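You operate a simulated robot arm through the tools that you are given. There is no shell and no other tool. Be economical: measure what you need, move in short steps, check, and stop when the job is done.

You are at the controls of a simulated two-armed robot. One attempt, no reset.

## Task
Fit the brass washer and silver nut on the M16 stud and tighten the nut.
Fine: run the nut down by hand first, then the red wrench until the ring shows green; stand the wrench back.

The check looks at the end state, three seconds after you hand in, the way a careful person would. Anything else that was tipped, shoved, dropped, spilled or broken makes it a failure.

## Robot
Two 6-joint arms with two-finger grippers on one trunk, on a base that drives. Base frame: it is fixed to the floor where the robot stands at the start and does not move with it; the origin is under the middle of the robot, x ahead of it, y to its left, z up; the surface under the hand at the start is at about z = 850. Readings come in mm, rad, newtons and seconds.
The left shoulder is at the start at [70, 176, 1190], the right one opposite. With the tool pointing down near the work surface each hand reaches from about 460 to 800 mm from the robot's upright axis, wherever it stands, measured 20 degrees to its own side. Places, roughly: M16 stud [500, -100, 900]; red stand [700, 0, 900]. Payload 2.45 kg a hand.
Tool frame (each hand has its own): the origin (TCP) lies between the finger pads and is the grasp point; the fingertips stand 26 mm ahead of it; z points along the fingers, y is the line along which they close. The gripper opens to 96 mm. The gripper's body begins 69 mm behind the TCP.
Orientation is told as [roll, pitch, yaw] about the base's x, y, z axes, in that order, counted from this pose: with the fingers straight down and closing along the base's y, the tool's x points along the base's -x, its y along +y and its z along -z.

## Interface
- The arms move only by the tool play_rows. It takes "left_plan", "right_plan" or both (then of equal length, played together; a hand with none holds still); each is a list of rows, each an object of numbers (a shift or turn left out is 0, a gripper value left out holds the last): "rx", "ry", "rz": the turn, a rotation vector about the tool's x, y, z in degrees; "x", "y", "z": the shift along the tool's x, y, z in mm; "gripper": the gripper command, from -1 (shut) to 1 (fully open), values between in proportion. In form: [{"rx": .., "ry": .., "rz": .., "x": .., "y": .., "z": .., "gripper": ..}, ...]. A call has 1 to 20 rows; each row is the pose to reach, as a shift and turn from the pose commanded when the call began, along the tool's axes at that moment. Rows are played at 5 a second. More than 50 mm and 0.15 rad between two rows, or a gripper value outside its range, and nothing of the call is played. A pose out of reach is approached as far as the arm can. The call stops where the force on the tool passes 40 N (or 10 N more than at its start, if that is more) or the arm is blocked; 0.2 s more then pass. The fingers move at their own pace and stop on an object; they squeeze with about 33 N. The grip force told is the motor's: it shows also when the fingers shut on nothing. Time passes only in rows, and 0.2 s behind the last, so rows that repeat a pose let the fingers close. It gives the time, the measured TCP pose, the force on the tool (base axes), the opening and the grip force at its end, in the units of the frame above (readings bear some noise), with the torque about the TCP (base axes, N m) and any sound that the robot's microphone picked up.
- Cameras (640 x 400 px; columns grow to the right, rows downward): "scene" is now at [131.4, -29, 1506.6]; the picture's right is [-0.32, -0.95, 0.00], its down [-0.58, 0.19, -0.79] and it looks along [0.75, -0.25, -0.61] (base axes); focal length 273 px, centre (320, 200). "left" rides on the left gripper at [82, -3, -98] in its tool frame; the picture's right is [0.04, 1.00, 0.00], its down [-0.73, 0.03, -0.68] and it looks along [-0.68, 0.03, 0.73] (tool axes); focal length 256 px, centre (320, 200). "right" rides on the right gripper at [82, 3, -98] in its tool frame; the picture's right is [-0.04, 1.00, 0.00], its down [-0.73, -0.03, -0.68] and it looks along [-0.68, -0.03, 0.73] (tool axes); focal length 256 px, centre (320, 200). There is no depth. A picture from a camera that has moved, and an enlarged one, comes with that camera's place and axes in the base frame and with its lens.
- camera(camera): a new picture of that camera. The clock stands still meanwhile.
- lift_body(by): slides the trunk up (or, below 0, down) by that many mm; the arms and the scene camera ride with it, the base frame stays. It gives what a move gives, with no picture.
- roll_base(legs): drives the robot by 1 to 6 legs, each [ahead, left, turn to the left] in mm, mm and rad, along the robot's own axes; the way and the turn of a leg run together, so that a leg with both is an arc; at most 1500 mm and 3.142 rad a leg. The arms and the cameras ride along, it lands a little off, and it stops where it bumps. It gives what a move gives.
- aim_head(pan, tilt): turns the head with the scene camera to pan (to the left, within 1.501 rad either way) and tilt (down, from -0.506 to 1.204), counted from straight ahead of the robot. It gives what a move gives.
- inspect(camera, box): a new picture of the part [left, top, right, bottom] of that camera's present view, enlarged. The clock stands still meanwhile.
- finish_job(): hands the job in; it is judged then, once.

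Go step by step. Nothing tells you exact positions but the pictures and the camera data: compare them with the known pose of the tool, close in by small moves and look again before you grip or let go. The budget is 120 turns and 100 pictures, counting those below and the enlarged ones. Unless the task says otherwise, let go and move clear before handing in, and close with one line.

The tools are called after "Emit:" by a JSON object that holds its "name" and its "arguments". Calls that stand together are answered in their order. play_rows: Moves the arms, as the interface text tells. Its arguments: {"type":"object","properties":{"left_plan":{"type":"array","items":{"type":"object","properties":{"rx":{"type":"number"},"ry":{"type":"number"},"rz":{"type":"number"},"x":{"type":"number"},"y":{"type":"number"},"z":{"type":"number"},"gripper":{"type":"number"}}}},"right_plan":{"type":"array","items":{"type":"object","properties":{"rx":{"type":"number"},"ry":{"type":"number"},"rz":{"type":"number"},"x":{"type":"number"},"y":{"type":"number"},"z":{"type":"number"},"gripper":{"type":"number"}}}}},"required":[]} The other tools are called the same way: lift_body (by) slides the trunk up or down; roll_base (legs) drives the base; aim_head (pan, tilt) turns the head that bears the scene camera; camera (camera) takes a picture; inspect (camera, box) takes an enlarged picture of a part of a camera's view; finish_job () hands the job in.

At the start:

```text
clock: 0.0
left_tool_pos: [537.5, 150.5, 1194.0]
left_tool_rot: [0.0, -0.001, 0.001]
left_wrist_force: [0.9, 0.0, 0.8]
left_moment: [0.02, 0.02, 0.02]
left_opening: 96.1
left_finger_force: 0.1
right_tool_pos: [514.3, -388.5, 1223.6]
right_tool_rot: [-0.002, 0.0, 0.0]
right_wrist_force: [0.2, -0.3, 1.0]
right_moment: [-0.01, 0.0, 0.01]
right_opening: 96.0
right_finger_force: 0.1
trunk travel left (down, up): [-675.0, 165.0]
robot x, y, heading: [1.4, 0.3, -0.0]
head pan, tilt: [-0.323, 0.66]
```

scene: 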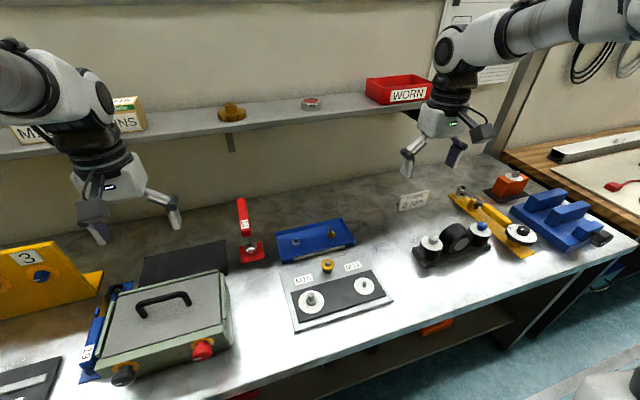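
right: 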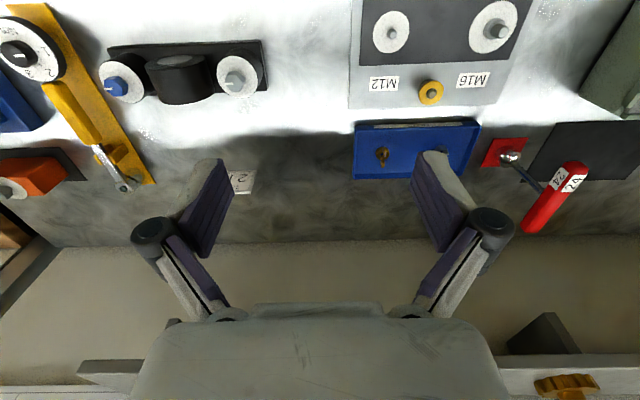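
left: 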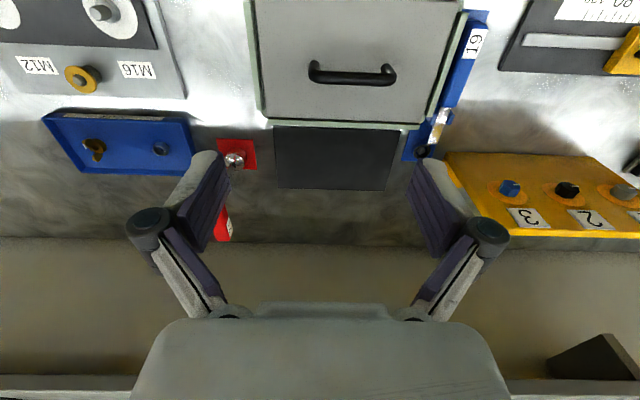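

I see the plate with M12/M16 studs, a blue tray with small parts, and the red wrench in its red stand. I'll zoom in on these first.

Emit:
{"name": "inspect", "arguments": {"camera": "scene", "box": [220, 180, 420, 340]}}

Emit:
{"name": "inspect", "arguments": {"camera": "right", "box": [330, 0, 610, 240]}}

```text
2.50 times, centred on (320, 260) of scene
camera zoom: at [131.4, -29.0, 1506.6], right [-0.32, -0.95, 0.0], down [-0.58, 0.19, -0.79], along [0.75, -0.25, -0.61], focal length 682 px, centre (320, 50)
```

zoom: 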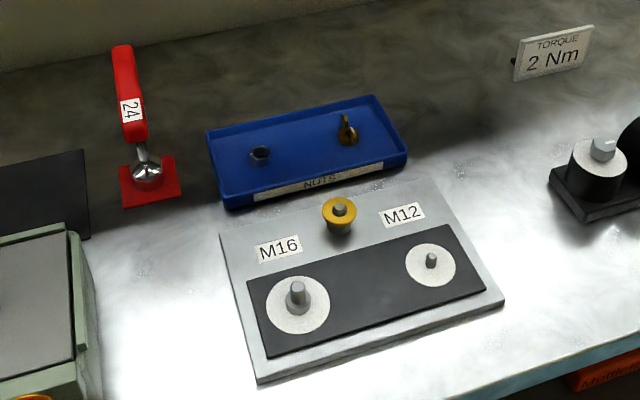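

```text
1.67 times, centred on (470, 120) of right
camera zoom: at [433.4, -385.9, 1321.6], right [0.04, 1.0, 0.0], down [0.73, -0.03, 0.68], along [0.68, -0.03, -0.73], focal length 427 px, centre (70, 333)
```

zoom: 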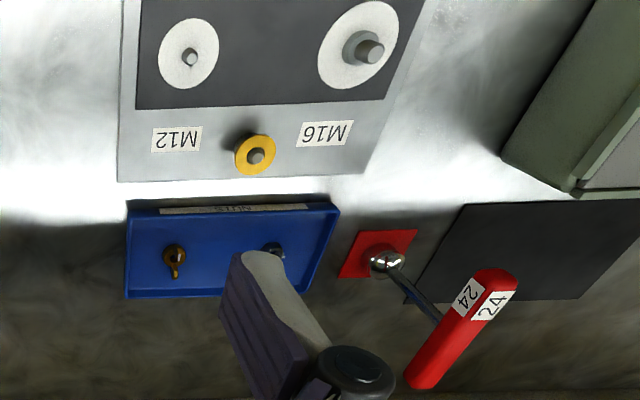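

The wrench is a T-handle socket key standing upright, with its handle lying along x at about z 1000. The silver nut and a wing nut are in the tray, and the brass washer sits on a peg near [600,-209]. I'll bring the right hand closer to look at the washer and stud.

Emit:
{"name": "play_rows", "arguments": {"right_plan": [{"x": -6, "y": 30, "z": 30}, {"x": -12, "y": 60, "z": 60}, {"x": -18, "y": 90, "z": 90}, {"x": -24, "y": 120, "z": 120}, {"x": -30, "y": 150, "z": 150}, {"x": -36, "y": 179, "z": 180}, {"x": -36, "y": 179, "z": 200}]}}

Emit:
{"name": "camera", "arguments": {"camera": "right"}}

```text
clock: 1.6
left_tool_pos: [538.1, 149.4, 1193.2]
left_tool_rot: [0.0, 0.0, 0.001]
left_wrist_force: [0.9, -0.5, 0.7]
left_moment: [0.05, 0.02, 0.0]
left_opening: 96.2
left_finger_force: 0.0
right_tool_pos: [551.4, -207.7, 1018.0]
right_tool_rot: [0.003, 0.0, -0.001]
right_wrist_force: [0.1, -0.6, -0.3]
right_moment: [0.02, 0.02, -0.01]
right_opening: 96.0
right_finger_force: 0.0
trunk travel left (down, up): [-675.0, 165.0]
robot x, y, heading: [-1.3, -0.9, 0.002]
head pan, tilt: [-0.323, 0.66]
```

```text
94 pictures are left
camera right: at [470.7, -206.1, 1119.5], right [0.04, 1.0, 0.0], down [0.73, -0.03, 0.68], along [0.68, -0.03, -0.73], focal length 256 px, centre (320, 200)
```

right: 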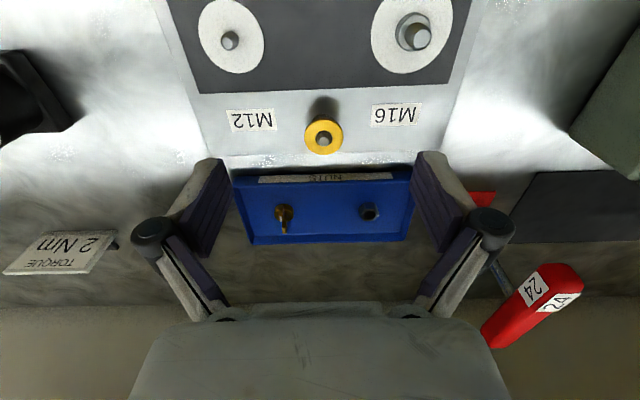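

Emit:
{"name": "inspect", "arguments": {"camera": "right", "box": [280, 0, 480, 125]}}

Emit:
{"name": "inspect", "arguments": {"camera": "right", "box": [240, 100, 440, 225]}}

```text
3.20 times, centred on (380, 62) of right
camera zoom: at [470.7, -206.1, 1119.5], right [0.04, 1.0, 0.0], down [0.73, -0.03, 0.68], along [0.68, -0.03, -0.73], focal length 819 px, centre (128, 640)
```

zoom: 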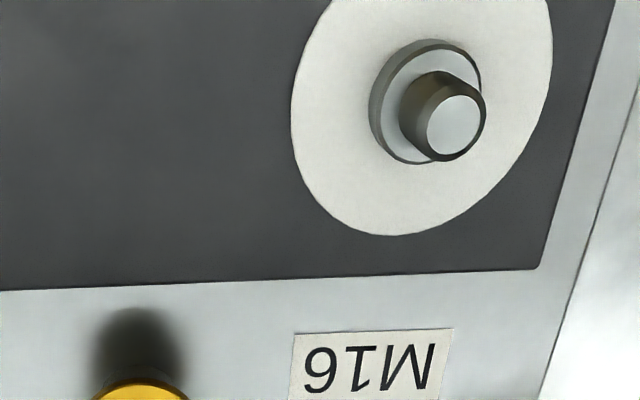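

```text
3.20 times, centred on (340, 162) of right
camera zoom: at [470.7, -206.1, 1119.5], right [0.04, 1.0, 0.0], down [0.73, -0.03, 0.68], along [0.68, -0.03, -0.73], focal length 819 px, centre (256, 320)
```

zoom: 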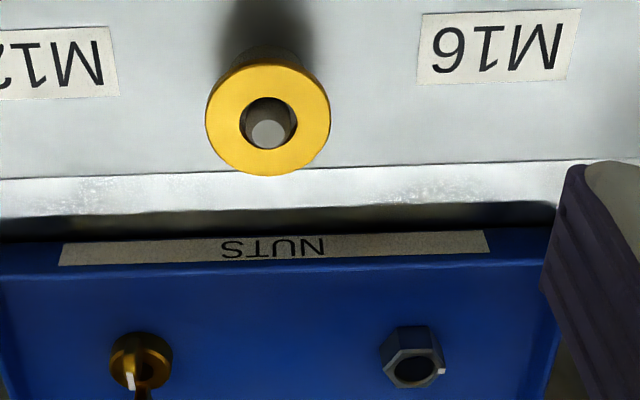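

The washer lies flat on a boss at about [595,-209,898], with a diameter of about 38. I'll descend over it to just above gripping height and check.

Emit:
{"name": "play_rows", "arguments": {"right_plan": [{"x": -22, "y": 0, "z": 25, "gripper": 0.4}, {"x": -44, "y": -1, "z": 50}, {"x": -44, "y": -1, "z": 75}, {"x": -44, "y": -1, "z": 83}]}}

Emit:
{"name": "inspect", "arguments": {"camera": "right", "box": [200, 75, 440, 225]}}

Emit:
{"name": "inspect", "arguments": {"camera": "scene", "box": [260, 200, 420, 300]}}

```text
clock: 2.6
left_tool_pos: [538.1, 150.8, 1192.9]
left_tool_rot: [0.0, 0.001, 0.001]
left_wrist_force: [-0.5, -0.1, -1.1]
left_moment: [0.0, 0.03, -0.01]
left_opening: 95.8
left_finger_force: 0.1
right_tool_pos: [595.5, -210.7, 938.8]
right_tool_rot: [-0.001, 0.0, 0.001]
right_wrist_force: [-0.6, -0.2, -0.6]
right_moment: [-0.02, 0.01, 0.0]
right_opening: 67.1
right_finger_force: 0.1
trunk travel left (down, up): [-675.0, 165.0]
robot x, y, heading: [-1.6, -0.8, -0.001]
head pan, tilt: [-0.323, 0.66]
```

```text
2.67 times, centred on (320, 150) of right
camera zoom: at [514.3, -208.9, 1037.8], right [0.04, 1.0, 0.0], down [0.73, -0.03, 0.68], along [0.68, -0.03, -0.73], focal length 683 px, centre (320, 333)
```

zoom: 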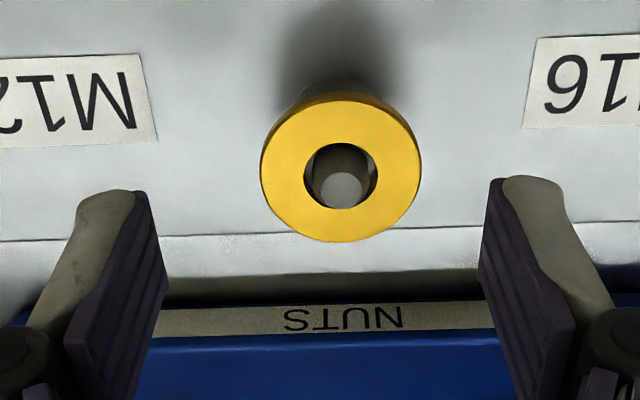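

```text
4.00 times, centred on (340, 250) of scene
camera zoom: at [132.0, -28.9, 1506.5], right [-0.32, -0.95, 0.0], down [-0.58, 0.19, -0.79], along [0.75, -0.25, -0.61], focal length 1092 px, centre (240, 0)
```

zoom: 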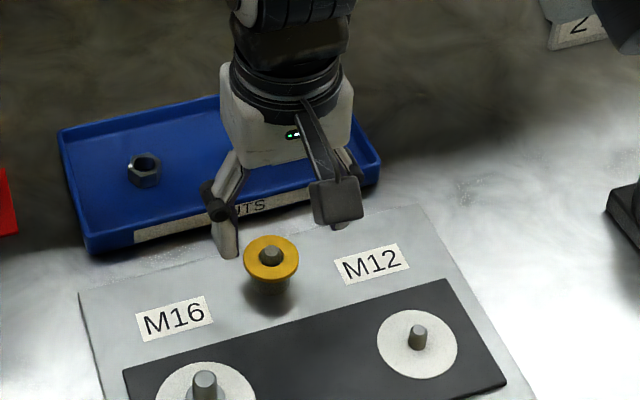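

Emit:
{"name": "play_rows", "arguments": {"right_plan": [{"x": 2, "y": 2, "z": 12, "gripper": 0.1}, {"x": 2, "y": 2, "z": 24}]}}

Emit:
{"name": "inspect", "arguments": {"camera": "right", "box": [200, 75, 440, 225]}}

Emit:
{"name": "inspect", "arguments": {"camera": "scene", "box": [260, 220, 380, 295]}}

```text
clock: 3.2
left_tool_pos: [538.3, 150.6, 1193.3]
left_tool_rot: [0.0, 0.0, 0.0]
left_wrist_force: [0.6, 0.1, 0.3]
left_moment: [0.0, -0.02, -0.02]
left_opening: 95.8
left_finger_force: 0.0
right_tool_pos: [593.0, -209.6, 916.3]
right_tool_rot: [0.0, 0.001, 0.0]
right_wrist_force: [1.1, 0.0, 0.1]
right_moment: [0.0, -0.03, 0.0]
right_opening: 53.0
right_finger_force: 0.0
trunk travel left (down, up): [-675.0, 165.0]
robot x, y, heading: [-2.0, 1.9, 0.002]
head pan, tilt: [-0.323, 0.66]
```

```text
2.67 times, centred on (320, 150) of right
camera zoom: at [511.9, -207.3, 1013.5], right [0.04, 1.0, 0.0], down [0.73, -0.03, 0.68], along [0.68, -0.03, -0.73], focal length 683 px, centre (320, 333)
```

zoom: 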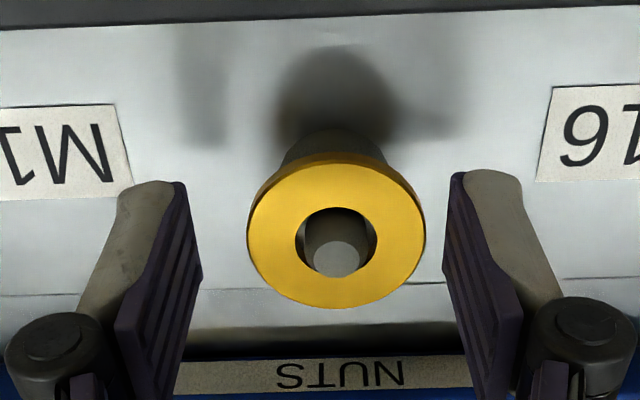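

```text
5.33 times, centred on (320, 258) of scene
camera zoom: at [132.2, -29.1, 1506.5], right [-0.32, -0.95, 0.0], down [-0.58, 0.19, -0.79], along [0.75, -0.25, -0.61], focal length 1456 px, centre (320, -107)
```

zoom: 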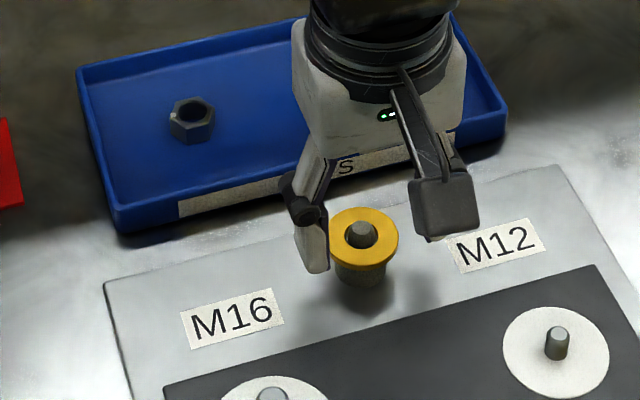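

Emit:
{"name": "play_rows", "arguments": {"right_plan": [{"x": 1.5, "y": 1.5, "z": 2}, {"x": 1.5, "y": 1.5, "z": 2, "gripper": -1}, {"x": 1.5, "y": 1.5, "z": 2}, {"x": 1.5, "y": 1.5, "z": 2}]}}

Emit:
{"name": "inspect", "arguments": {"camera": "right", "box": [200, 75, 440, 225]}}

```text
clock: 4.2
left_tool_pos: [538.1, 151.8, 1193.4]
left_tool_rot: [-0.003, 0.0, -0.001]
left_wrist_force: [0.2, 0.6, -0.3]
left_moment: [0.01, -0.03, 0.01]
left_opening: 96.1
left_finger_force: 0.0
right_tool_pos: [590.8, -206.9, 914.1]
right_tool_rot: [-0.001, -0.003, 0.0]
right_wrist_force: [5.6, 5.7, 14.7]
right_moment: [0.16, -0.31, 0.05]
right_opening: 12.4
right_finger_force: 39.0
trunk travel left (down, up): [-675.0, 165.0]
robot x, y, heading: [0.4, 2.4, 0.002]
head pan, tilt: [-0.323, 0.66]
```

```text
2.67 times, centred on (320, 150) of right
camera zoom: at [510.2, -203.9, 1013.3], right [0.04, 1.0, 0.0], down [0.73, -0.03, 0.68], along [0.68, -0.03, -0.73], focal length 683 px, centre (320, 333)
```

zoom: 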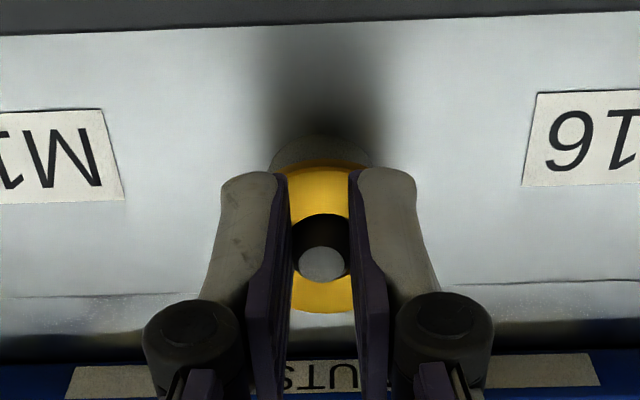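

The fingers closed just above the washer, on the peg tip, so the washer's top is at about z 888. I'll open and go lower.

Emit:
{"name": "play_rows", "arguments": {"right_plan": [{"gripper": -0.5}, {"z": -4, "gripper": 0.1}, {"z": -4}, {"z": -4}]}}

Emit:
{"name": "inspect", "arguments": {"camera": "right", "box": [200, 75, 440, 225]}}

```text
clock: 5.2
left_tool_pos: [538.4, 149.5, 1193.7]
left_tool_rot: [0.003, 0.001, 0.001]
left_wrist_force: [0.1, 0.0, 0.6]
left_moment: [0.0, -0.01, -0.02]
left_opening: 95.9
left_finger_force: 0.0
right_tool_pos: [591.1, -207.6, 916.2]
right_tool_rot: [-0.001, 0.002, 0.0]
right_wrist_force: [0.1, -0.3, 0.5]
right_moment: [0.02, -0.01, -0.02]
right_opening: 53.0
right_finger_force: 0.1
trunk travel left (down, up): [-675.0, 165.0]
robot x, y, heading: [-0.8, -3.2, 0.001]
head pan, tilt: [-0.323, 0.66]
```

```text
2.67 times, centred on (320, 150) of right
camera zoom: at [509.7, -204.9, 1015.7], right [0.04, 1.0, 0.0], down [0.73, -0.03, 0.68], along [0.68, -0.03, -0.73], focal length 683 px, centre (320, 333)
```

zoom: 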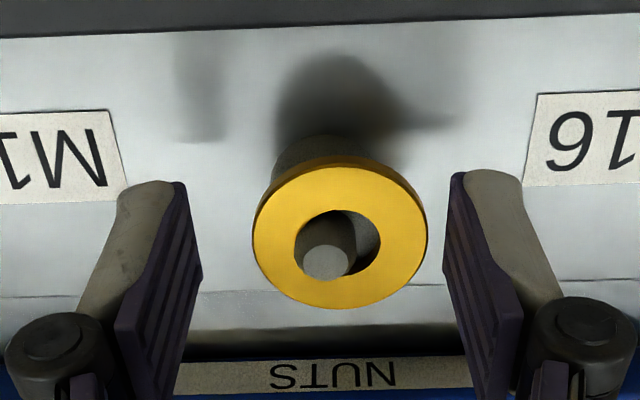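

Emit:
{"name": "play_rows", "arguments": {"right_plan": [{"x": -8, "y": 2}, {"x": -8, "y": 2, "z": 5}, {"x": -8, "y": 2, "z": 10}]}}

Emit:
{"name": "inspect", "arguments": {"camera": "right", "box": [200, 75, 440, 225]}}

Emit:
{"name": "inspect", "arguments": {"camera": "scene", "box": [270, 230, 366, 290]}}

```text
clock: 6.0
left_tool_pos: [538.9, 151.2, 1193.1]
left_tool_rot: [0.0, 0.001, 0.0]
left_wrist_force: [0.8, -0.5, -0.9]
left_moment: [0.0, 0.01, 0.01]
left_opening: 95.7
left_finger_force: 0.1
right_tool_pos: [598.1, -204.3, 907.3]
right_tool_rot: [0.001, -0.001, 0.0]
right_wrist_force: [0.1, -0.4, 0.7]
right_moment: [0.01, -0.02, -0.02]
right_opening: 52.7
right_finger_force: 0.1
trunk travel left (down, up): [-675.0, 165.0]
robot x, y, heading: [-1.8, -2.2, 0.0]
head pan, tilt: [-0.323, 0.66]
```

```text
2.67 times, centred on (320, 150) of right
camera zoom: at [517.5, -201.6, 1006.3], right [0.04, 1.0, 0.0], down [0.73, -0.03, 0.68], along [0.68, -0.03, -0.73], focal length 683 px, centre (320, 333)
```

zoom: 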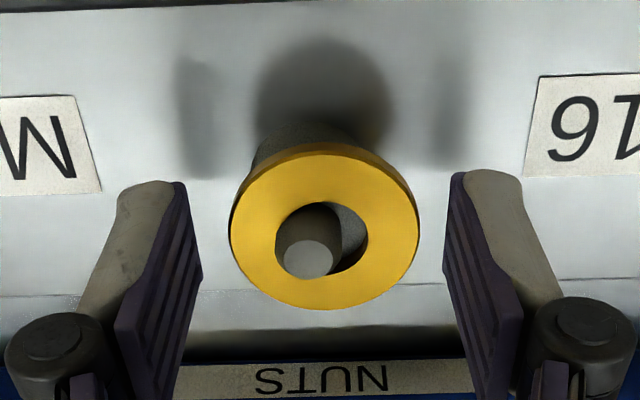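

```text
6.67 times, centred on (318, 260) of scene
camera zoom: at [131.6, -28.9, 1506.6], right [-0.32, -0.95, 0.0], down [-0.58, 0.19, -0.79], along [0.75, -0.25, -0.61], focal length 1820 px, centre (333, -200)
```

zoom: 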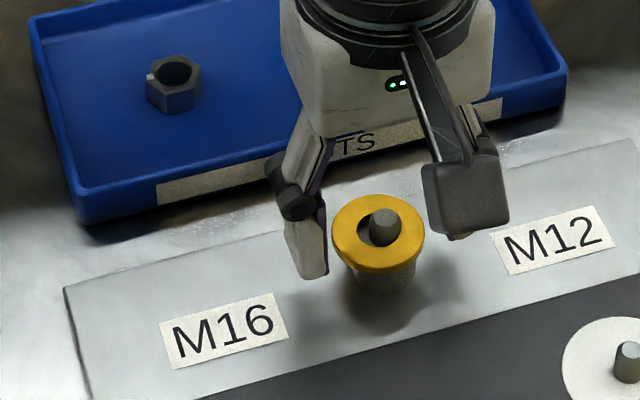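

Emit:
{"name": "play_rows", "arguments": {"right_plan": [{"x": -1, "z": 5}, {"x": -1, "z": 5, "gripper": -0.1}, {"x": -1, "z": 5, "gripper": -0.5}, {"x": -1, "z": 5}, {"x": -1, "z": 5}]}}

Emit:
{"name": "inspect", "arguments": {"camera": "right", "box": [200, 75, 440, 225]}}

```text
clock: 7.2
left_tool_pos: [538.1, 150.9, 1192.0]
left_tool_rot: [0.0, 0.001, -0.001]
left_wrist_force: [0.2, 0.3, -0.5]
left_moment: [-0.01, 0.01, -0.02]
left_opening: 96.1
left_finger_force: 0.1
right_tool_pos: [600.3, -204.4, 903.3]
right_tool_rot: [0.001, -0.001, 0.001]
right_wrist_force: [0.5, -0.2, 0.9]
right_moment: [-0.01, -0.01, -0.01]
right_opening: 40.9
right_finger_force: 32.7
trunk travel left (down, up): [-675.0, 165.0]
robot x, y, heading: [-2.7, -0.4, -0.003]
head pan, tilt: [-0.323, 0.66]
```

```text
2.67 times, centred on (320, 150) of right
camera zoom: at [518.6, -201.4, 1001.2], right [0.04, 1.0, 0.0], down [0.73, -0.03, 0.68], along [0.68, -0.03, -0.73], focal length 683 px, centre (320, 333)
```

zoom: 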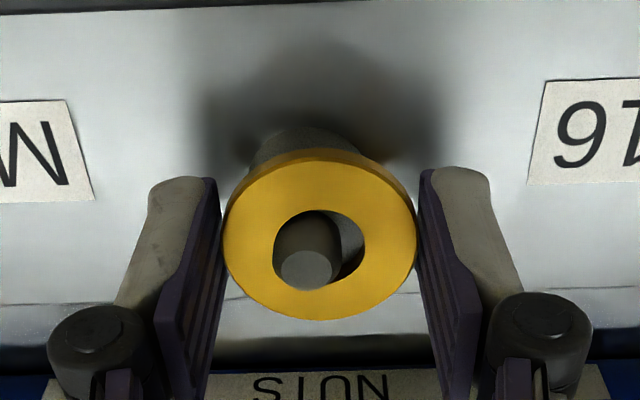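

The washer is gripped at an opening of 40.9. Next I'll lift it and check.

Emit:
{"name": "play_rows", "arguments": {"right_plan": [{"z": -20, "gripper": -1}, {"z": -40}, {"z": -60}, {"z": -60}]}}

Emit:
{"name": "camera", "arguments": {"camera": "right"}}

Emit:
{"name": "inspect", "arguments": {"camera": "scene", "box": [240, 180, 400, 280]}}

```text
clock: 8.2
left_tool_pos: [537.4, 150.5, 1192.7]
left_tool_rot: [0.0, 0.001, -0.001]
left_wrist_force: [-0.5, -0.1, 0.2]
left_moment: [-0.04, 0.0, 0.01]
left_opening: 96.2
left_finger_force: 0.1
right_tool_pos: [598.4, -205.2, 961.7]
right_tool_rot: [0.0, 0.001, 0.0]
right_wrist_force: [-0.6, -0.2, 0.1]
right_moment: [-0.02, 0.02, 0.02]
right_opening: 41.0
right_finger_force: 32.4
trunk travel left (down, up): [-675.0, 165.0]
robot x, y, heading: [2.4, -2.9, -0.002]
head pan, tilt: [-0.323, 0.66]
```

```text
82 pictures are left
camera right: at [518.4, -202.7, 1061.3], right [0.04, 1.0, 0.0], down [0.73, -0.03, 0.68], along [0.68, -0.03, -0.73], focal length 256 px, centre (320, 200)
```

right: 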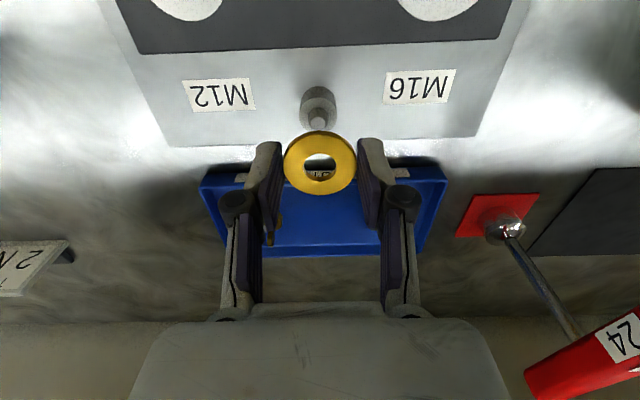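

```text
4.00 times, centred on (320, 230) of scene
camera zoom: at [131.7, -28.9, 1506.5], right [-0.32, -0.95, 0.0], down [-0.58, 0.19, -0.79], along [0.75, -0.25, -0.61], focal length 1092 px, centre (320, 80)
```

zoom: 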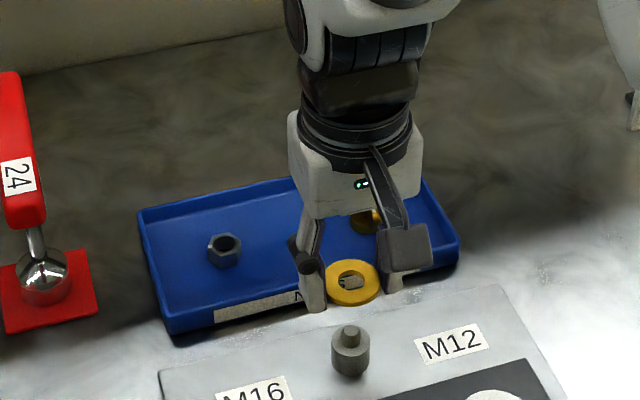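

The washer is held flat. I'll carry it over the M16 stud and look.

Emit:
{"name": "play_rows", "arguments": {"right_plan": [{"x": 27, "y": 24}, {"x": 54, "y": 48}, {"x": 79, "y": 72}, {"x": 79, "y": 72, "z": 15}, {"x": 79, "y": 72, "z": 22}]}}

Emit:
{"name": "inspect", "arguments": {"camera": "right", "box": [200, 75, 440, 225]}}

Emit:
{"name": "inspect", "arguments": {"camera": "scene", "box": [250, 220, 410, 320]}}

```text
clock: 9.4
left_tool_pos: [538.4, 151.4, 1193.2]
left_tool_rot: [0.0, -0.001, 0.0]
left_wrist_force: [0.1, 0.0, 0.1]
left_moment: [-0.01, -0.03, 0.03]
left_opening: 95.9
left_finger_force: 0.1
right_tool_pos: [521.4, -135.8, 940.7]
right_tool_rot: [0.008, 0.001, -0.008]
right_wrist_force: [-0.4, 0.7, 0.7]
right_moment: [0.0, 0.0, -0.03]
right_opening: 41.1
right_finger_force: 33.4
trunk travel left (down, up): [-675.0, 165.0]
robot x, y, heading: [3.7, -3.6, 0.001]
head pan, tilt: [-0.323, 0.66]
```

```text
2.67 times, centred on (320, 150) of right
camera zoom: at [440.5, -133.3, 1039.7], right [0.05, 1.0, 0.01], down [0.73, -0.04, 0.68], along [0.68, -0.03, -0.73], focal length 683 px, centre (320, 333)
```

zoom: 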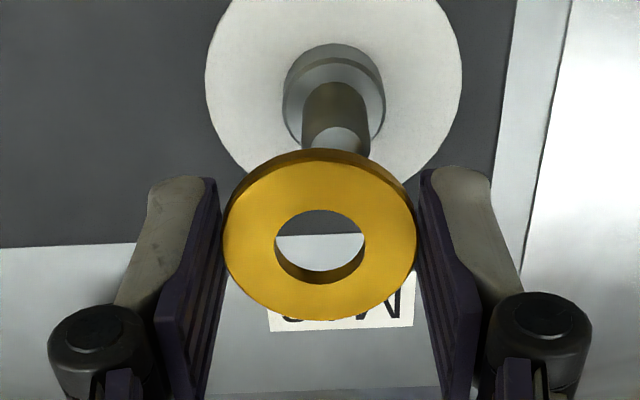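

```text
4.00 times, centred on (330, 270) of scene
camera zoom: at [131.8, -28.3, 1506.6], right [-0.32, -0.95, 0.0], down [-0.58, 0.19, -0.79], along [0.75, -0.25, -0.61], focal length 1092 px, centre (280, -80)
```

zoom: 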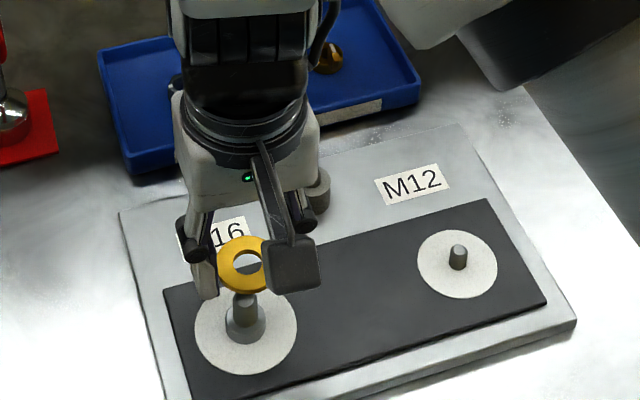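

Emit:
{"name": "play_rows", "arguments": {"right_plan": [{"x": 6, "y": 2}, {"x": 11, "y": 4.2}, {"x": 11, "y": 4.2}]}}

Emit:
{"name": "inspect", "arguments": {"camera": "right", "box": [200, 75, 440, 225]}}

Emit:
{"name": "inspect", "arguments": {"camera": "scene", "box": [262, 260, 358, 320]}}

```text
clock: 10.2
left_tool_pos: [537.8, 151.0, 1192.0]
left_tool_rot: [0.0, 0.0, -0.001]
left_wrist_force: [0.2, 0.5, 0.1]
left_moment: [0.0, 0.01, 0.0]
left_opening: 95.8
left_finger_force: 0.1
right_tool_pos: [508.3, -134.9, 937.7]
right_tool_rot: [0.026, 0.014, -0.027]
right_wrist_force: [-0.2, -0.1, -0.5]
right_moment: [0.01, 0.01, -0.01]
right_opening: 41.2
right_finger_force: 32.7
trunk travel left (down, up): [-675.0, 165.0]
robot x, y, heading: [1.1, -0.2, 0.003]
head pan, tilt: [-0.323, 0.66]
```

```text
2.67 times, centred on (320, 150) of right
camera zoom: at [429.8, -133.1, 1037.1], right [0.07, 1.0, 0.02], down [0.74, -0.07, 0.67], along [0.67, -0.03, -0.74], focal length 683 px, centre (320, 333)
```

zoom: 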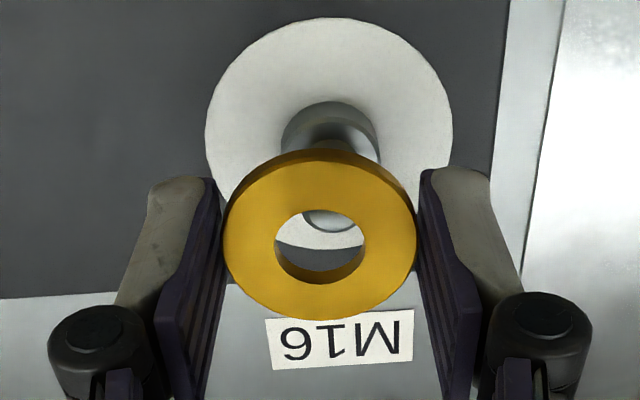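

```text
6.67 times, centred on (310, 290) of scene
camera zoom: at [131.4, -28.9, 1506.6], right [-0.32, -0.95, 0.0], down [-0.58, 0.19, -0.79], along [0.75, -0.25, -0.61], focal length 1820 px, centre (387, -400)
```

zoom: 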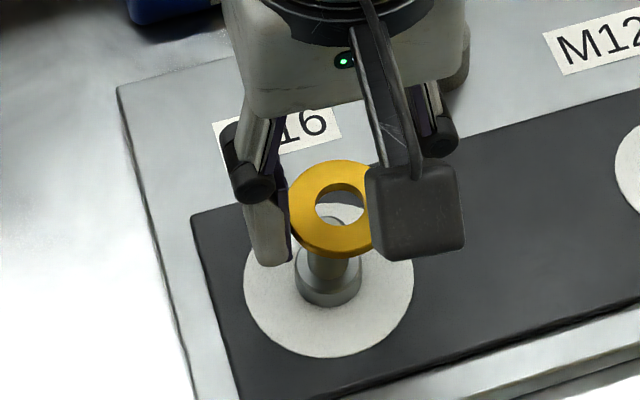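

The hand tilts slightly here because it's near a limit of the arm. I'll raise it and back the base up 90 mm for comfortable reach.

Emit:
{"name": "play_rows", "arguments": {"right_plan": [{"z": -25}, {"z": -50}]}}

Emit:
{"name": "roll_base", "arguments": {"legs": [[-90, 0, 0]]}}

Emit:
{"name": "play_rows", "arguments": {"right_plan": [{"x": -45}, {"x": -88}, {"x": -88}]}}

Emit:
{"name": "inspect", "arguments": {"camera": "right", "box": [200, 75, 440, 225]}}

```text
clock: 11.0
left_tool_pos: [538.1, 150.8, 1192.6]
left_tool_rot: [-0.002, 0.0, 0.0]
left_wrist_force: [-0.1, 0.6, 0.0]
left_moment: [-0.02, 0.0, 0.01]
left_opening: 96.1
left_finger_force: 0.1
right_tool_pos: [485.5, -135.0, 941.4]
right_tool_rot: [0.034, 0.13, -0.035]
right_wrist_force: [0.3, -0.3, -0.6]
right_moment: [0.01, 0.02, -0.01]
right_opening: 40.9
right_finger_force: 32.8
trunk travel left (down, up): [-675.0, 165.0]
robot x, y, heading: [2.4, 0.1, 0.001]
head pan, tilt: [-0.323, 0.66]
stopped in row 2 (right hand): the arm was blocked; the commanded pose is now the measured one
```

```text
clock: 12.1
left_tool_pos: [449.2, 149.3, 1192.5]
left_tool_rot: [0.001, 0.001, -0.001]
left_wrist_force: [0.2, -0.6, 1.2]
left_moment: [0.01, -0.03, -0.01]
left_opening: 96.1
left_finger_force: 0.0
right_tool_pos: [396.3, -136.7, 940.4]
right_tool_rot: [0.036, 0.123, -0.034]
right_wrist_force: [-0.1, 0.0, 0.1]
right_moment: [-0.01, -0.03, 0.01]
right_opening: 41.1
right_finger_force: 33.3
trunk travel left (down, up): [-675.0, 165.0]
robot x, y, heading: [-88.8, 0.4, -0.001]
head pan, tilt: [-0.323, 0.66]
```

```text
clock: 12.9
left_tool_pos: [446.7, 150.4, 1193.5]
left_tool_rot: [0.002, -0.002, -0.003]
left_wrist_force: [0.8, 0.6, 0.4]
left_moment: [-0.03, -0.03, -0.03]
left_opening: 95.8
left_finger_force: 0.2
right_tool_pos: [481.9, -138.3, 931.2]
right_tool_rot: [0.036, 0.125, -0.032]
right_wrist_force: [-0.8, -0.2, -0.6]
right_moment: [0.03, -0.03, 0.0]
right_opening: 40.9
right_finger_force: 32.7
trunk travel left (down, up): [-675.0, 165.0]
robot x, y, heading: [-87.1, 0.0, 0.003]
head pan, tilt: [-0.323, 0.66]
```

```text
2.67 times, centred on (320, 150) of right
camera zoom: at [413.9, -137.3, 1039.2], right [0.08, 1.0, 0.03], down [0.81, -0.08, 0.58], along [0.58, -0.02, -0.81], focal length 683 px, centre (320, 333)
```

zoom: 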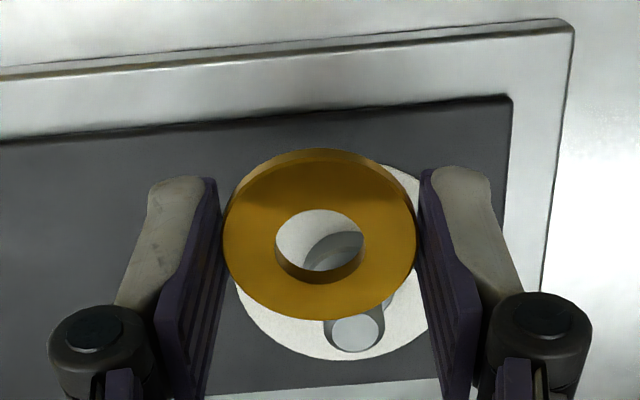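

Emit:
{"name": "play_rows", "arguments": {"right_plan": [{"z": -25}, {"z": -25, "x": -10, "rx": 1, "ry": -3.6, "rz": -0.9}, {"z": -25, "x": -20, "y": 4, "rx": 2.06, "ry": -7.16, "rz": -1.83}, {"z": -25, "x": -20, "y": 4, "rx": 2.06, "ry": -7.16, "rz": -1.83}]}}

Emit:
{"name": "inspect", "arguments": {"camera": "right", "box": [200, 75, 440, 225]}}

Emit:
{"name": "camera", "arguments": {"camera": "scene"}}

```text
clock: 13.9
left_tool_pos: [449.3, 149.8, 1192.4]
left_tool_rot: [0.0, 0.0, -0.002]
left_wrist_force: [-0.1, -1.0, -0.6]
left_moment: [0.03, -0.03, 0.01]
left_opening: 96.1
left_finger_force: 0.2
right_tool_pos: [507.5, -135.4, 953.3]
right_tool_rot: [-0.001, -0.001, -0.004]
right_wrist_force: [0.3, -0.1, -0.4]
right_moment: [-0.02, 0.02, 0.01]
right_opening: 40.9
right_finger_force: 32.8
trunk travel left (down, up): [-675.0, 165.0]
robot x, y, heading: [-90.3, 0.2, 0.0]
head pan, tilt: [-0.323, 0.66]
```

```text
2.67 times, centred on (320, 150) of right
camera zoom: at [425.3, -132.8, 1051.7], right [0.04, 1.0, 0.0], down [0.73, -0.03, 0.68], along [0.68, -0.03, -0.73], focal length 683 px, centre (320, 333)
```

zoom: 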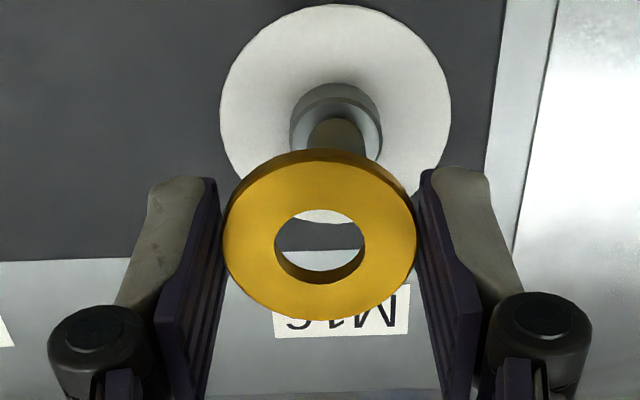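

```text
74 pictures are left
camera scene: at [41.3, -29.3, 1506.6], right [-0.32, -0.95, 0.0], down [-0.58, 0.19, -0.79], along [0.75, -0.25, -0.61], focal length 273 px, centre (320, 200)
```

scene: 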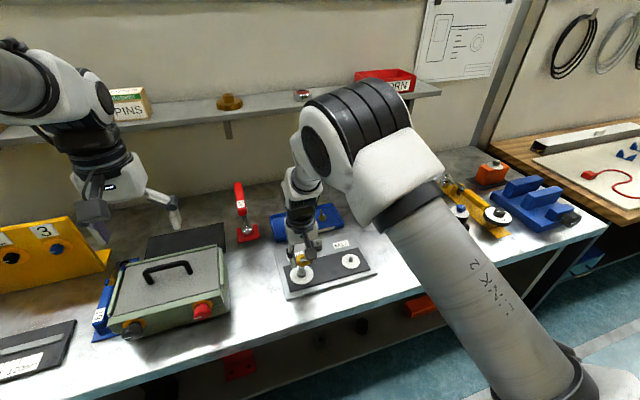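

Emit:
{"name": "play_rows", "arguments": {"right_plan": [{"x": -5, "y": 4, "z": 6}, {"x": -5, "y": 4, "z": 12}, {"x": -5, "y": 4, "z": 12}]}}

Emit:
{"name": "inspect", "arguments": {"camera": "right", "box": [200, 75, 440, 225]}}

Emit:
{"name": "inspect", "arguments": {"camera": "scene", "box": [260, 235, 340, 285]}}

```text
clock: 14.7
left_tool_pos: [448.3, 150.2, 1192.4]
left_tool_rot: [0.0, 0.0, -0.002]
left_wrist_force: [0.8, 0.5, -0.5]
left_moment: [-0.04, 0.0, -0.01]
left_opening: 95.8
left_finger_force: 0.0
right_tool_pos: [512.6, -131.7, 942.8]
right_tool_rot: [0.001, 0.0, -0.003]
right_wrist_force: [0.1, -0.3, 0.8]
right_moment: [-0.02, 0.0, 0.01]
right_opening: 41.0
right_finger_force: 32.9
trunk travel left (down, up): [-675.0, 165.0]
robot x, y, heading: [-88.2, 1.7, 0.0]
head pan, tilt: [-0.323, 0.66]
```

```text
2.67 times, centred on (320, 150) of right
camera zoom: at [430.2, -129.5, 1039.9], right [0.04, 1.0, 0.0], down [0.73, -0.03, 0.68], along [0.68, -0.03, -0.73], focal length 683 px, centre (320, 333)
```

zoom: 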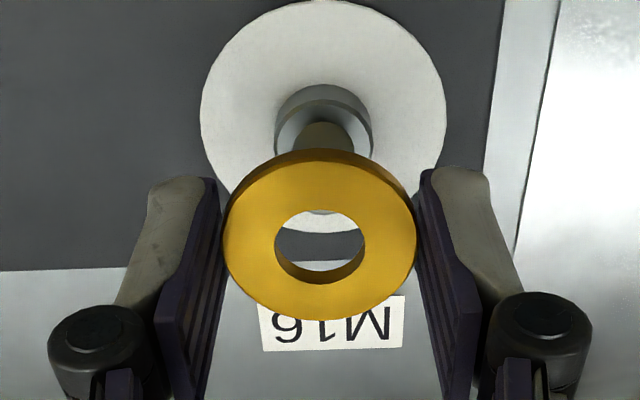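

```text
8.00 times, centred on (300, 260) of scene
camera zoom: at [41.7, -28.9, 1506.6], right [-0.32, -0.95, 0.0], down [-0.58, 0.19, -0.79], along [0.75, -0.25, -0.61], focal length 2184 px, centre (480, -280)
```

zoom: 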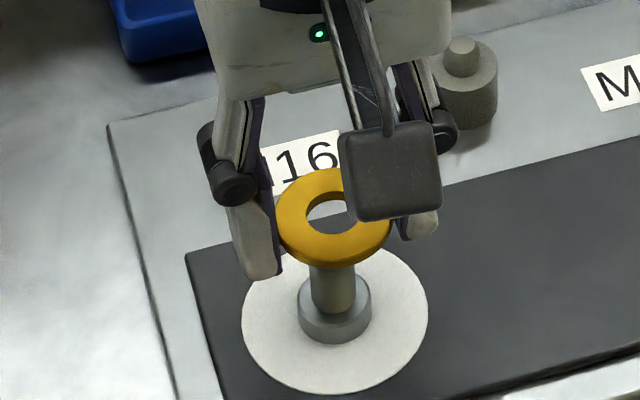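

Emit:
{"name": "play_rows", "arguments": {"right_plan": [{"y": 0.8, "z": 6}, {"y": 0.8, "z": 12}, {"y": 0.8, "z": 12}]}}

Emit:
{"name": "inspect", "arguments": {"camera": "right", "box": [200, 75, 440, 225]}}

Emit:
{"name": "inspect", "arguments": {"camera": "scene", "box": [260, 235, 340, 285]}}

```text
clock: 15.5
left_tool_pos: [448.9, 150.0, 1193.5]
left_tool_rot: [-0.001, -0.001, -0.003]
left_wrist_force: [-0.2, -0.5, 0.3]
left_moment: [0.01, -0.01, 0.04]
left_opening: 96.1
left_finger_force: 0.0
right_tool_pos: [511.4, -132.4, 928.8]
right_tool_rot: [0.001, 0.0, -0.005]
right_wrist_force: [0.3, 0.6, 0.3]
right_moment: [0.0, -0.01, -0.01]
right_opening: 40.9
right_finger_force: 32.7
trunk travel left (down, up): [-675.0, 165.0]
robot x, y, heading: [-89.1, 0.6, 0.002]
head pan, tilt: [-0.323, 0.66]
```

```text
2.67 times, centred on (320, 150) of right
camera zoom: at [430.2, -128.8, 1028.0], right [0.04, 1.0, 0.0], down [0.73, -0.03, 0.68], along [0.68, -0.03, -0.73], focal length 683 px, centre (320, 333)
```

zoom: 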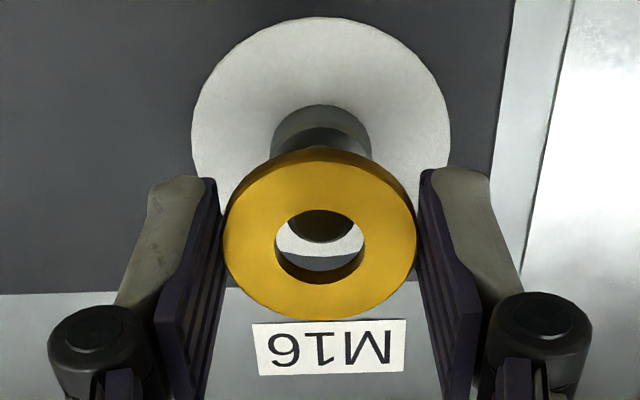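

```text
8.00 times, centred on (300, 260) of scene
camera zoom: at [41.8, -29.0, 1506.6], right [-0.32, -0.95, 0.0], down [-0.58, 0.19, -0.79], along [0.75, -0.25, -0.61], focal length 2184 px, centre (480, -280)
```

zoom: 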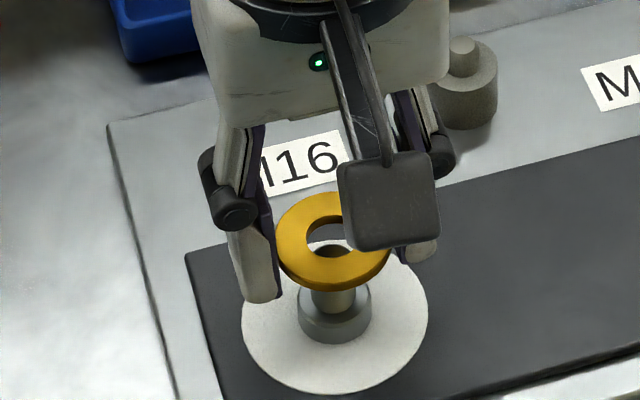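

The stud top sits where it should under the hole. I'll descend slowly.

Emit:
{"name": "play_rows", "arguments": {"right_plan": [{"z": 3}, {"z": 6}, {"z": 9}, {"z": 11}, {"z": 13}]}}

Emit:
{"name": "inspect", "arguments": {"camera": "right", "box": [200, 75, 440, 225]}}

Emit:
{"name": "inspect", "arguments": {"camera": "scene", "box": [260, 235, 340, 285]}}

```text
clock: 16.7
left_tool_pos: [447.9, 149.1, 1192.5]
left_tool_rot: [0.002, -0.001, -0.002]
left_wrist_force: [-0.9, -1.0, 0.9]
left_moment: [0.02, 0.03, -0.05]
left_opening: 95.8
left_finger_force: 0.0
right_tool_pos: [510.8, -131.4, 915.7]
right_tool_rot: [-0.001, -0.001, -0.003]
right_wrist_force: [0.5, -0.7, 0.6]
right_moment: [-0.01, -0.04, 0.01]
right_opening: 40.8
right_finger_force: 32.8
trunk travel left (down, up): [-675.0, 165.0]
robot x, y, heading: [-91.3, -0.4, 0.003]
head pan, tilt: [-0.323, 0.66]
```

```text
2.67 times, centred on (320, 150) of right
camera zoom: at [430.3, -128.5, 1015.2], right [0.04, 1.0, 0.0], down [0.73, -0.03, 0.68], along [0.68, -0.03, -0.73], focal length 683 px, centre (320, 333)
```

zoom: 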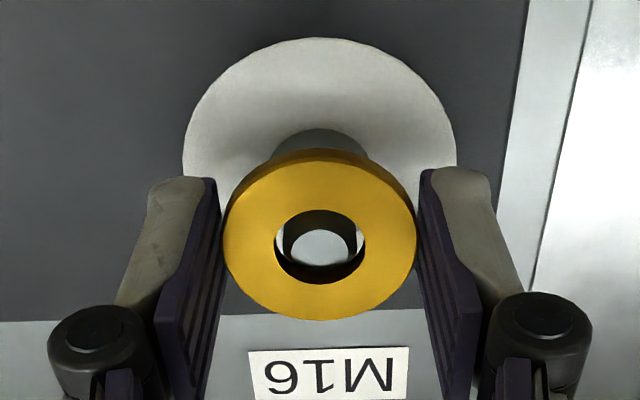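

```text
8.00 times, centred on (300, 260) of scene
camera zoom: at [41.9, -28.9, 1506.6], right [-0.32, -0.95, 0.0], down [-0.58, 0.19, -0.79], along [0.75, -0.25, -0.61], focal length 2184 px, centre (480, -280)
```

zoom: 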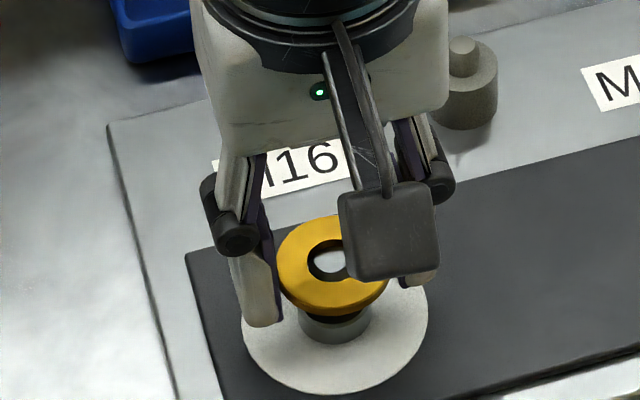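

The washer is around the stud. I'll lower it further until it rests on the collar.

Emit:
{"name": "play_rows", "arguments": {"right_plan": [{"z": 3}, {"z": 6}, {"z": 8}, {"z": 10}]}}

Emit:
{"name": "inspect", "arguments": {"camera": "scene", "box": [260, 235, 340, 285]}}

```text
clock: 17.7
left_tool_pos: [450.2, 149.4, 1192.3]
left_tool_rot: [0.0, 0.003, -0.001]
left_wrist_force: [0.6, 0.1, 0.4]
left_moment: [0.04, 0.03, -0.03]
left_opening: 96.0
left_finger_force: 0.1
right_tool_pos: [512.7, -131.6, 905.4]
right_tool_rot: [-0.001, 0.001, -0.003]
right_wrist_force: [7.3, 0.3, 2.5]
right_moment: [-0.01, -0.08, -0.01]
right_opening: 40.9
right_finger_force: 33.1
trunk travel left (down, up): [-675.0, 165.0]
robot x, y, heading: [-91.4, 3.3, -0.001]
head pan, tilt: [-0.323, 0.66]
```

```text
8.00 times, centred on (300, 260) of scene
camera zoom: at [43.4, -28.8, 1506.4], right [-0.32, -0.95, 0.0], down [-0.58, 0.19, -0.79], along [0.75, -0.25, -0.61], focal length 2184 px, centre (480, -280)
```

zoom: 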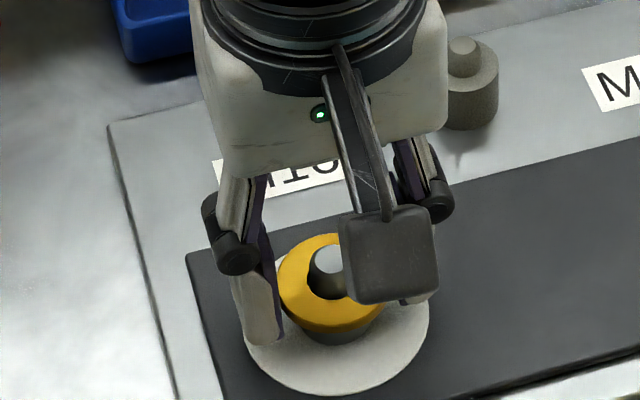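

Emit:
{"name": "play_rows", "arguments": {"right_plan": [{"x": -1.2}, {"x": -1.2, "z": 2}, {"x": -1.2, "z": 4}]}}

Emit:
{"name": "inspect", "arguments": {"camera": "scene", "box": [260, 235, 340, 285]}}

```text
clock: 18.5
left_tool_pos: [449.2, 149.8, 1193.5]
left_tool_rot: [0.0, -0.001, -0.003]
left_wrist_force: [-0.8, 0.2, -0.2]
left_moment: [0.03, 0.0, -0.02]
left_opening: 96.0
left_finger_force: 0.0
right_tool_pos: [514.0, -131.5, 901.0]
right_tool_rot: [0.002, 0.001, -0.004]
right_wrist_force: [2.7, 0.3, -0.4]
right_moment: [0.0, -0.05, 0.01]
right_opening: 40.8
right_finger_force: 33.1
trunk travel left (down, up): [-675.0, 165.0]
robot x, y, heading: [-88.8, 2.3, -0.002]
head pan, tilt: [-0.323, 0.66]
```

```text
8.00 times, centred on (300, 260) of scene
camera zoom: at [42.3, -28.9, 1506.5], right [-0.32, -0.95, 0.0], down [-0.58, 0.19, -0.79], along [0.75, -0.25, -0.61], focal length 2184 px, centre (480, -280)
```

zoom: 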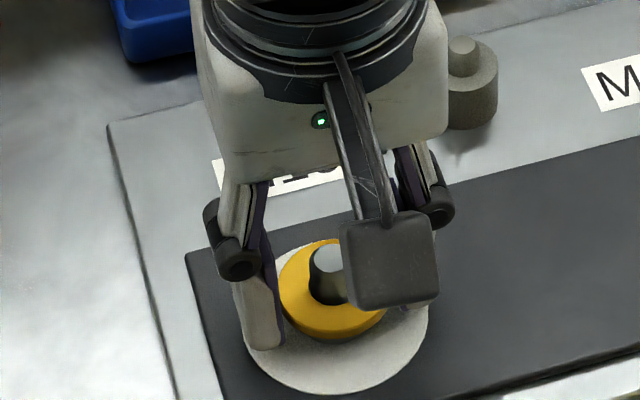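

The washer is just above the collar, so I'll release it and rise straight up.

Emit:
{"name": "play_rows", "arguments": {"right_plan": [{"x": -0.4, "z": 1}, {"x": -0.4, "z": 1, "gripper": -0.7}, {"x": -0.4, "z": 1, "gripper": 0.2}, {"x": -0.4, "z": 1}, {"z": -20}, {"z": -50}, {"z": -90}]}}

Emit:
{"name": "camera", "arguments": {"camera": "right"}}

Emit:
{"name": "inspect", "arguments": {"camera": "scene", "box": [260, 235, 340, 285]}}

```text
clock: 20.1
left_tool_pos: [446.7, 149.3, 1192.8]
left_tool_rot: [0.0, 0.001, -0.002]
left_wrist_force: [-0.3, -0.4, -1.1]
left_moment: [0.02, -0.02, -0.02]
left_opening: 96.1
left_finger_force: 0.0
right_tool_pos: [512.6, -132.4, 991.0]
right_tool_rot: [0.0, 0.001, -0.003]
right_wrist_force: [0.4, -0.2, -0.7]
right_moment: [-0.01, -0.02, 0.01]
right_opening: 57.6
right_finger_force: 0.0
trunk travel left (down, up): [-675.0, 165.0]
robot x, y, heading: [-92.0, -1.3, 0.003]
head pan, tilt: [-0.323, 0.66]
```

```text
65 pictures are left
camera right: at [430.9, -129.6, 1090.4], right [0.04, 1.0, 0.0], down [0.73, -0.03, 0.68], along [0.68, -0.03, -0.73], focal length 256 px, centre (320, 200)
```

right: 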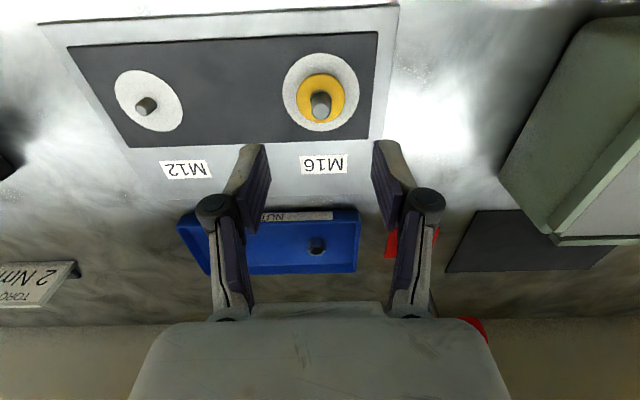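

```text
8.00 times, centred on (300, 260) of scene
camera zoom: at [40.5, -28.9, 1506.6], right [-0.32, -0.95, 0.0], down [-0.58, 0.19, -0.79], along [0.75, -0.25, -0.61], focal length 2184 px, centre (480, -280)
```

zoom: 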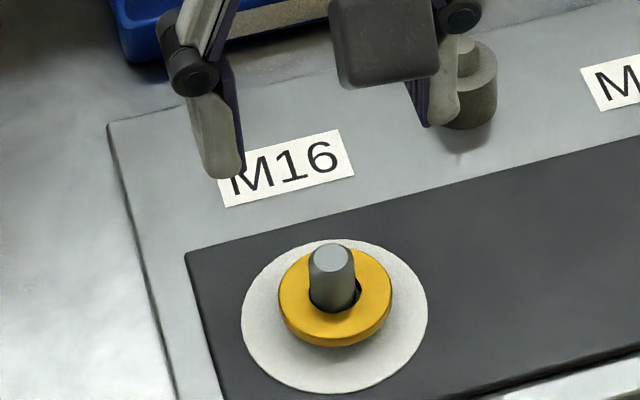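

The washer is seated on the stud. I'll drive forward again and go look at the nut in the tray.

Emit:
{"name": "roll_base", "arguments": {"legs": [[80, 0, 0]]}}

Emit:
{"name": "play_rows", "arguments": {"right_plan": [{"x": -45, "y": -6}, {"x": -90, "y": -12}, {"x": -130, "y": -16, "z": 20}, {"x": -130, "y": -16, "z": 20}]}}

Emit:
{"name": "camera", "arguments": {"camera": "right"}}

Emit:
{"name": "inspect", "arguments": {"camera": "scene", "box": [240, 180, 400, 280]}}

```text
clock: 21.2
left_tool_pos: [526.6, 149.5, 1192.9]
left_tool_rot: [-0.001, -0.002, -0.002]
left_wrist_force: [0.0, 0.4, -0.8]
left_moment: [-0.02, -0.01, 0.01]
left_opening: 95.8
left_finger_force: 0.0
right_tool_pos: [592.3, -132.4, 991.9]
right_tool_rot: [-0.001, -0.002, -0.004]
right_wrist_force: [-0.5, -0.7, -0.4]
right_moment: [0.0, 0.01, 0.0]
right_opening: 57.8
right_finger_force: 0.0
trunk travel left (down, up): [-675.0, 165.0]
robot x, y, heading: [-9.0, 0.7, -0.004]
head pan, tilt: [-0.323, 0.66]
```

```text
clock: 22.2
left_tool_pos: [527.8, 149.5, 1193.7]
left_tool_rot: [-0.001, -0.002, 0.0]
left_wrist_force: [-0.7, 0.5, 0.1]
left_moment: [-0.01, -0.04, -0.01]
left_opening: 95.9
left_finger_force: 0.0
right_tool_pos: [723.1, -148.4, 973.8]
right_tool_rot: [0.0, 0.001, -0.004]
right_wrist_force: [-0.7, 0.7, -0.2]
right_moment: [-0.01, -0.03, -0.01]
right_opening: 57.6
right_finger_force: 0.0
trunk travel left (down, up): [-675.0, 165.0]
robot x, y, heading: [-8.7, -3.3, -0.003]
head pan, tilt: [-0.323, 0.66]
```

```text
63 pictures are left
camera right: at [640.9, -145.1, 1072.5], right [0.04, 1.0, 0.0], down [0.73, -0.03, 0.68], along [0.68, -0.03, -0.73], focal length 256 px, centre (320, 200)
```

right: 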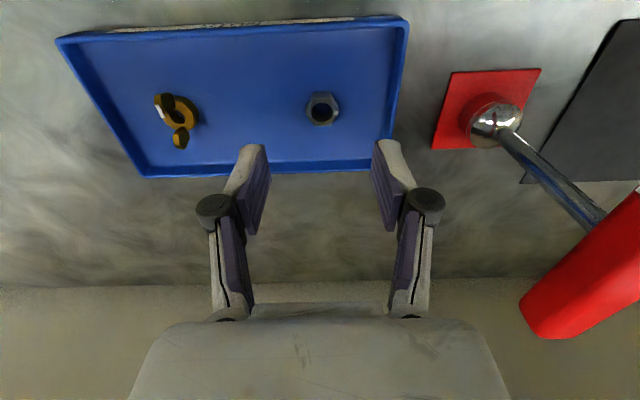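

```text
4.00 times, centred on (320, 230) of scene
camera zoom: at [119.2, -28.9, 1506.8], right [-0.32, -0.95, 0.0], down [-0.58, 0.19, -0.79], along [0.75, -0.25, -0.61], focal length 1092 px, centre (320, 80)
```

zoom: 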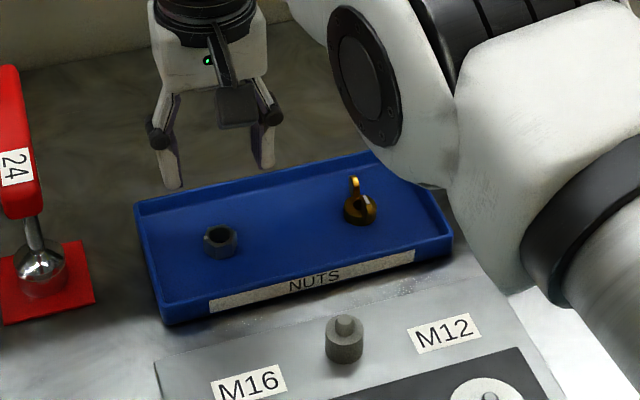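

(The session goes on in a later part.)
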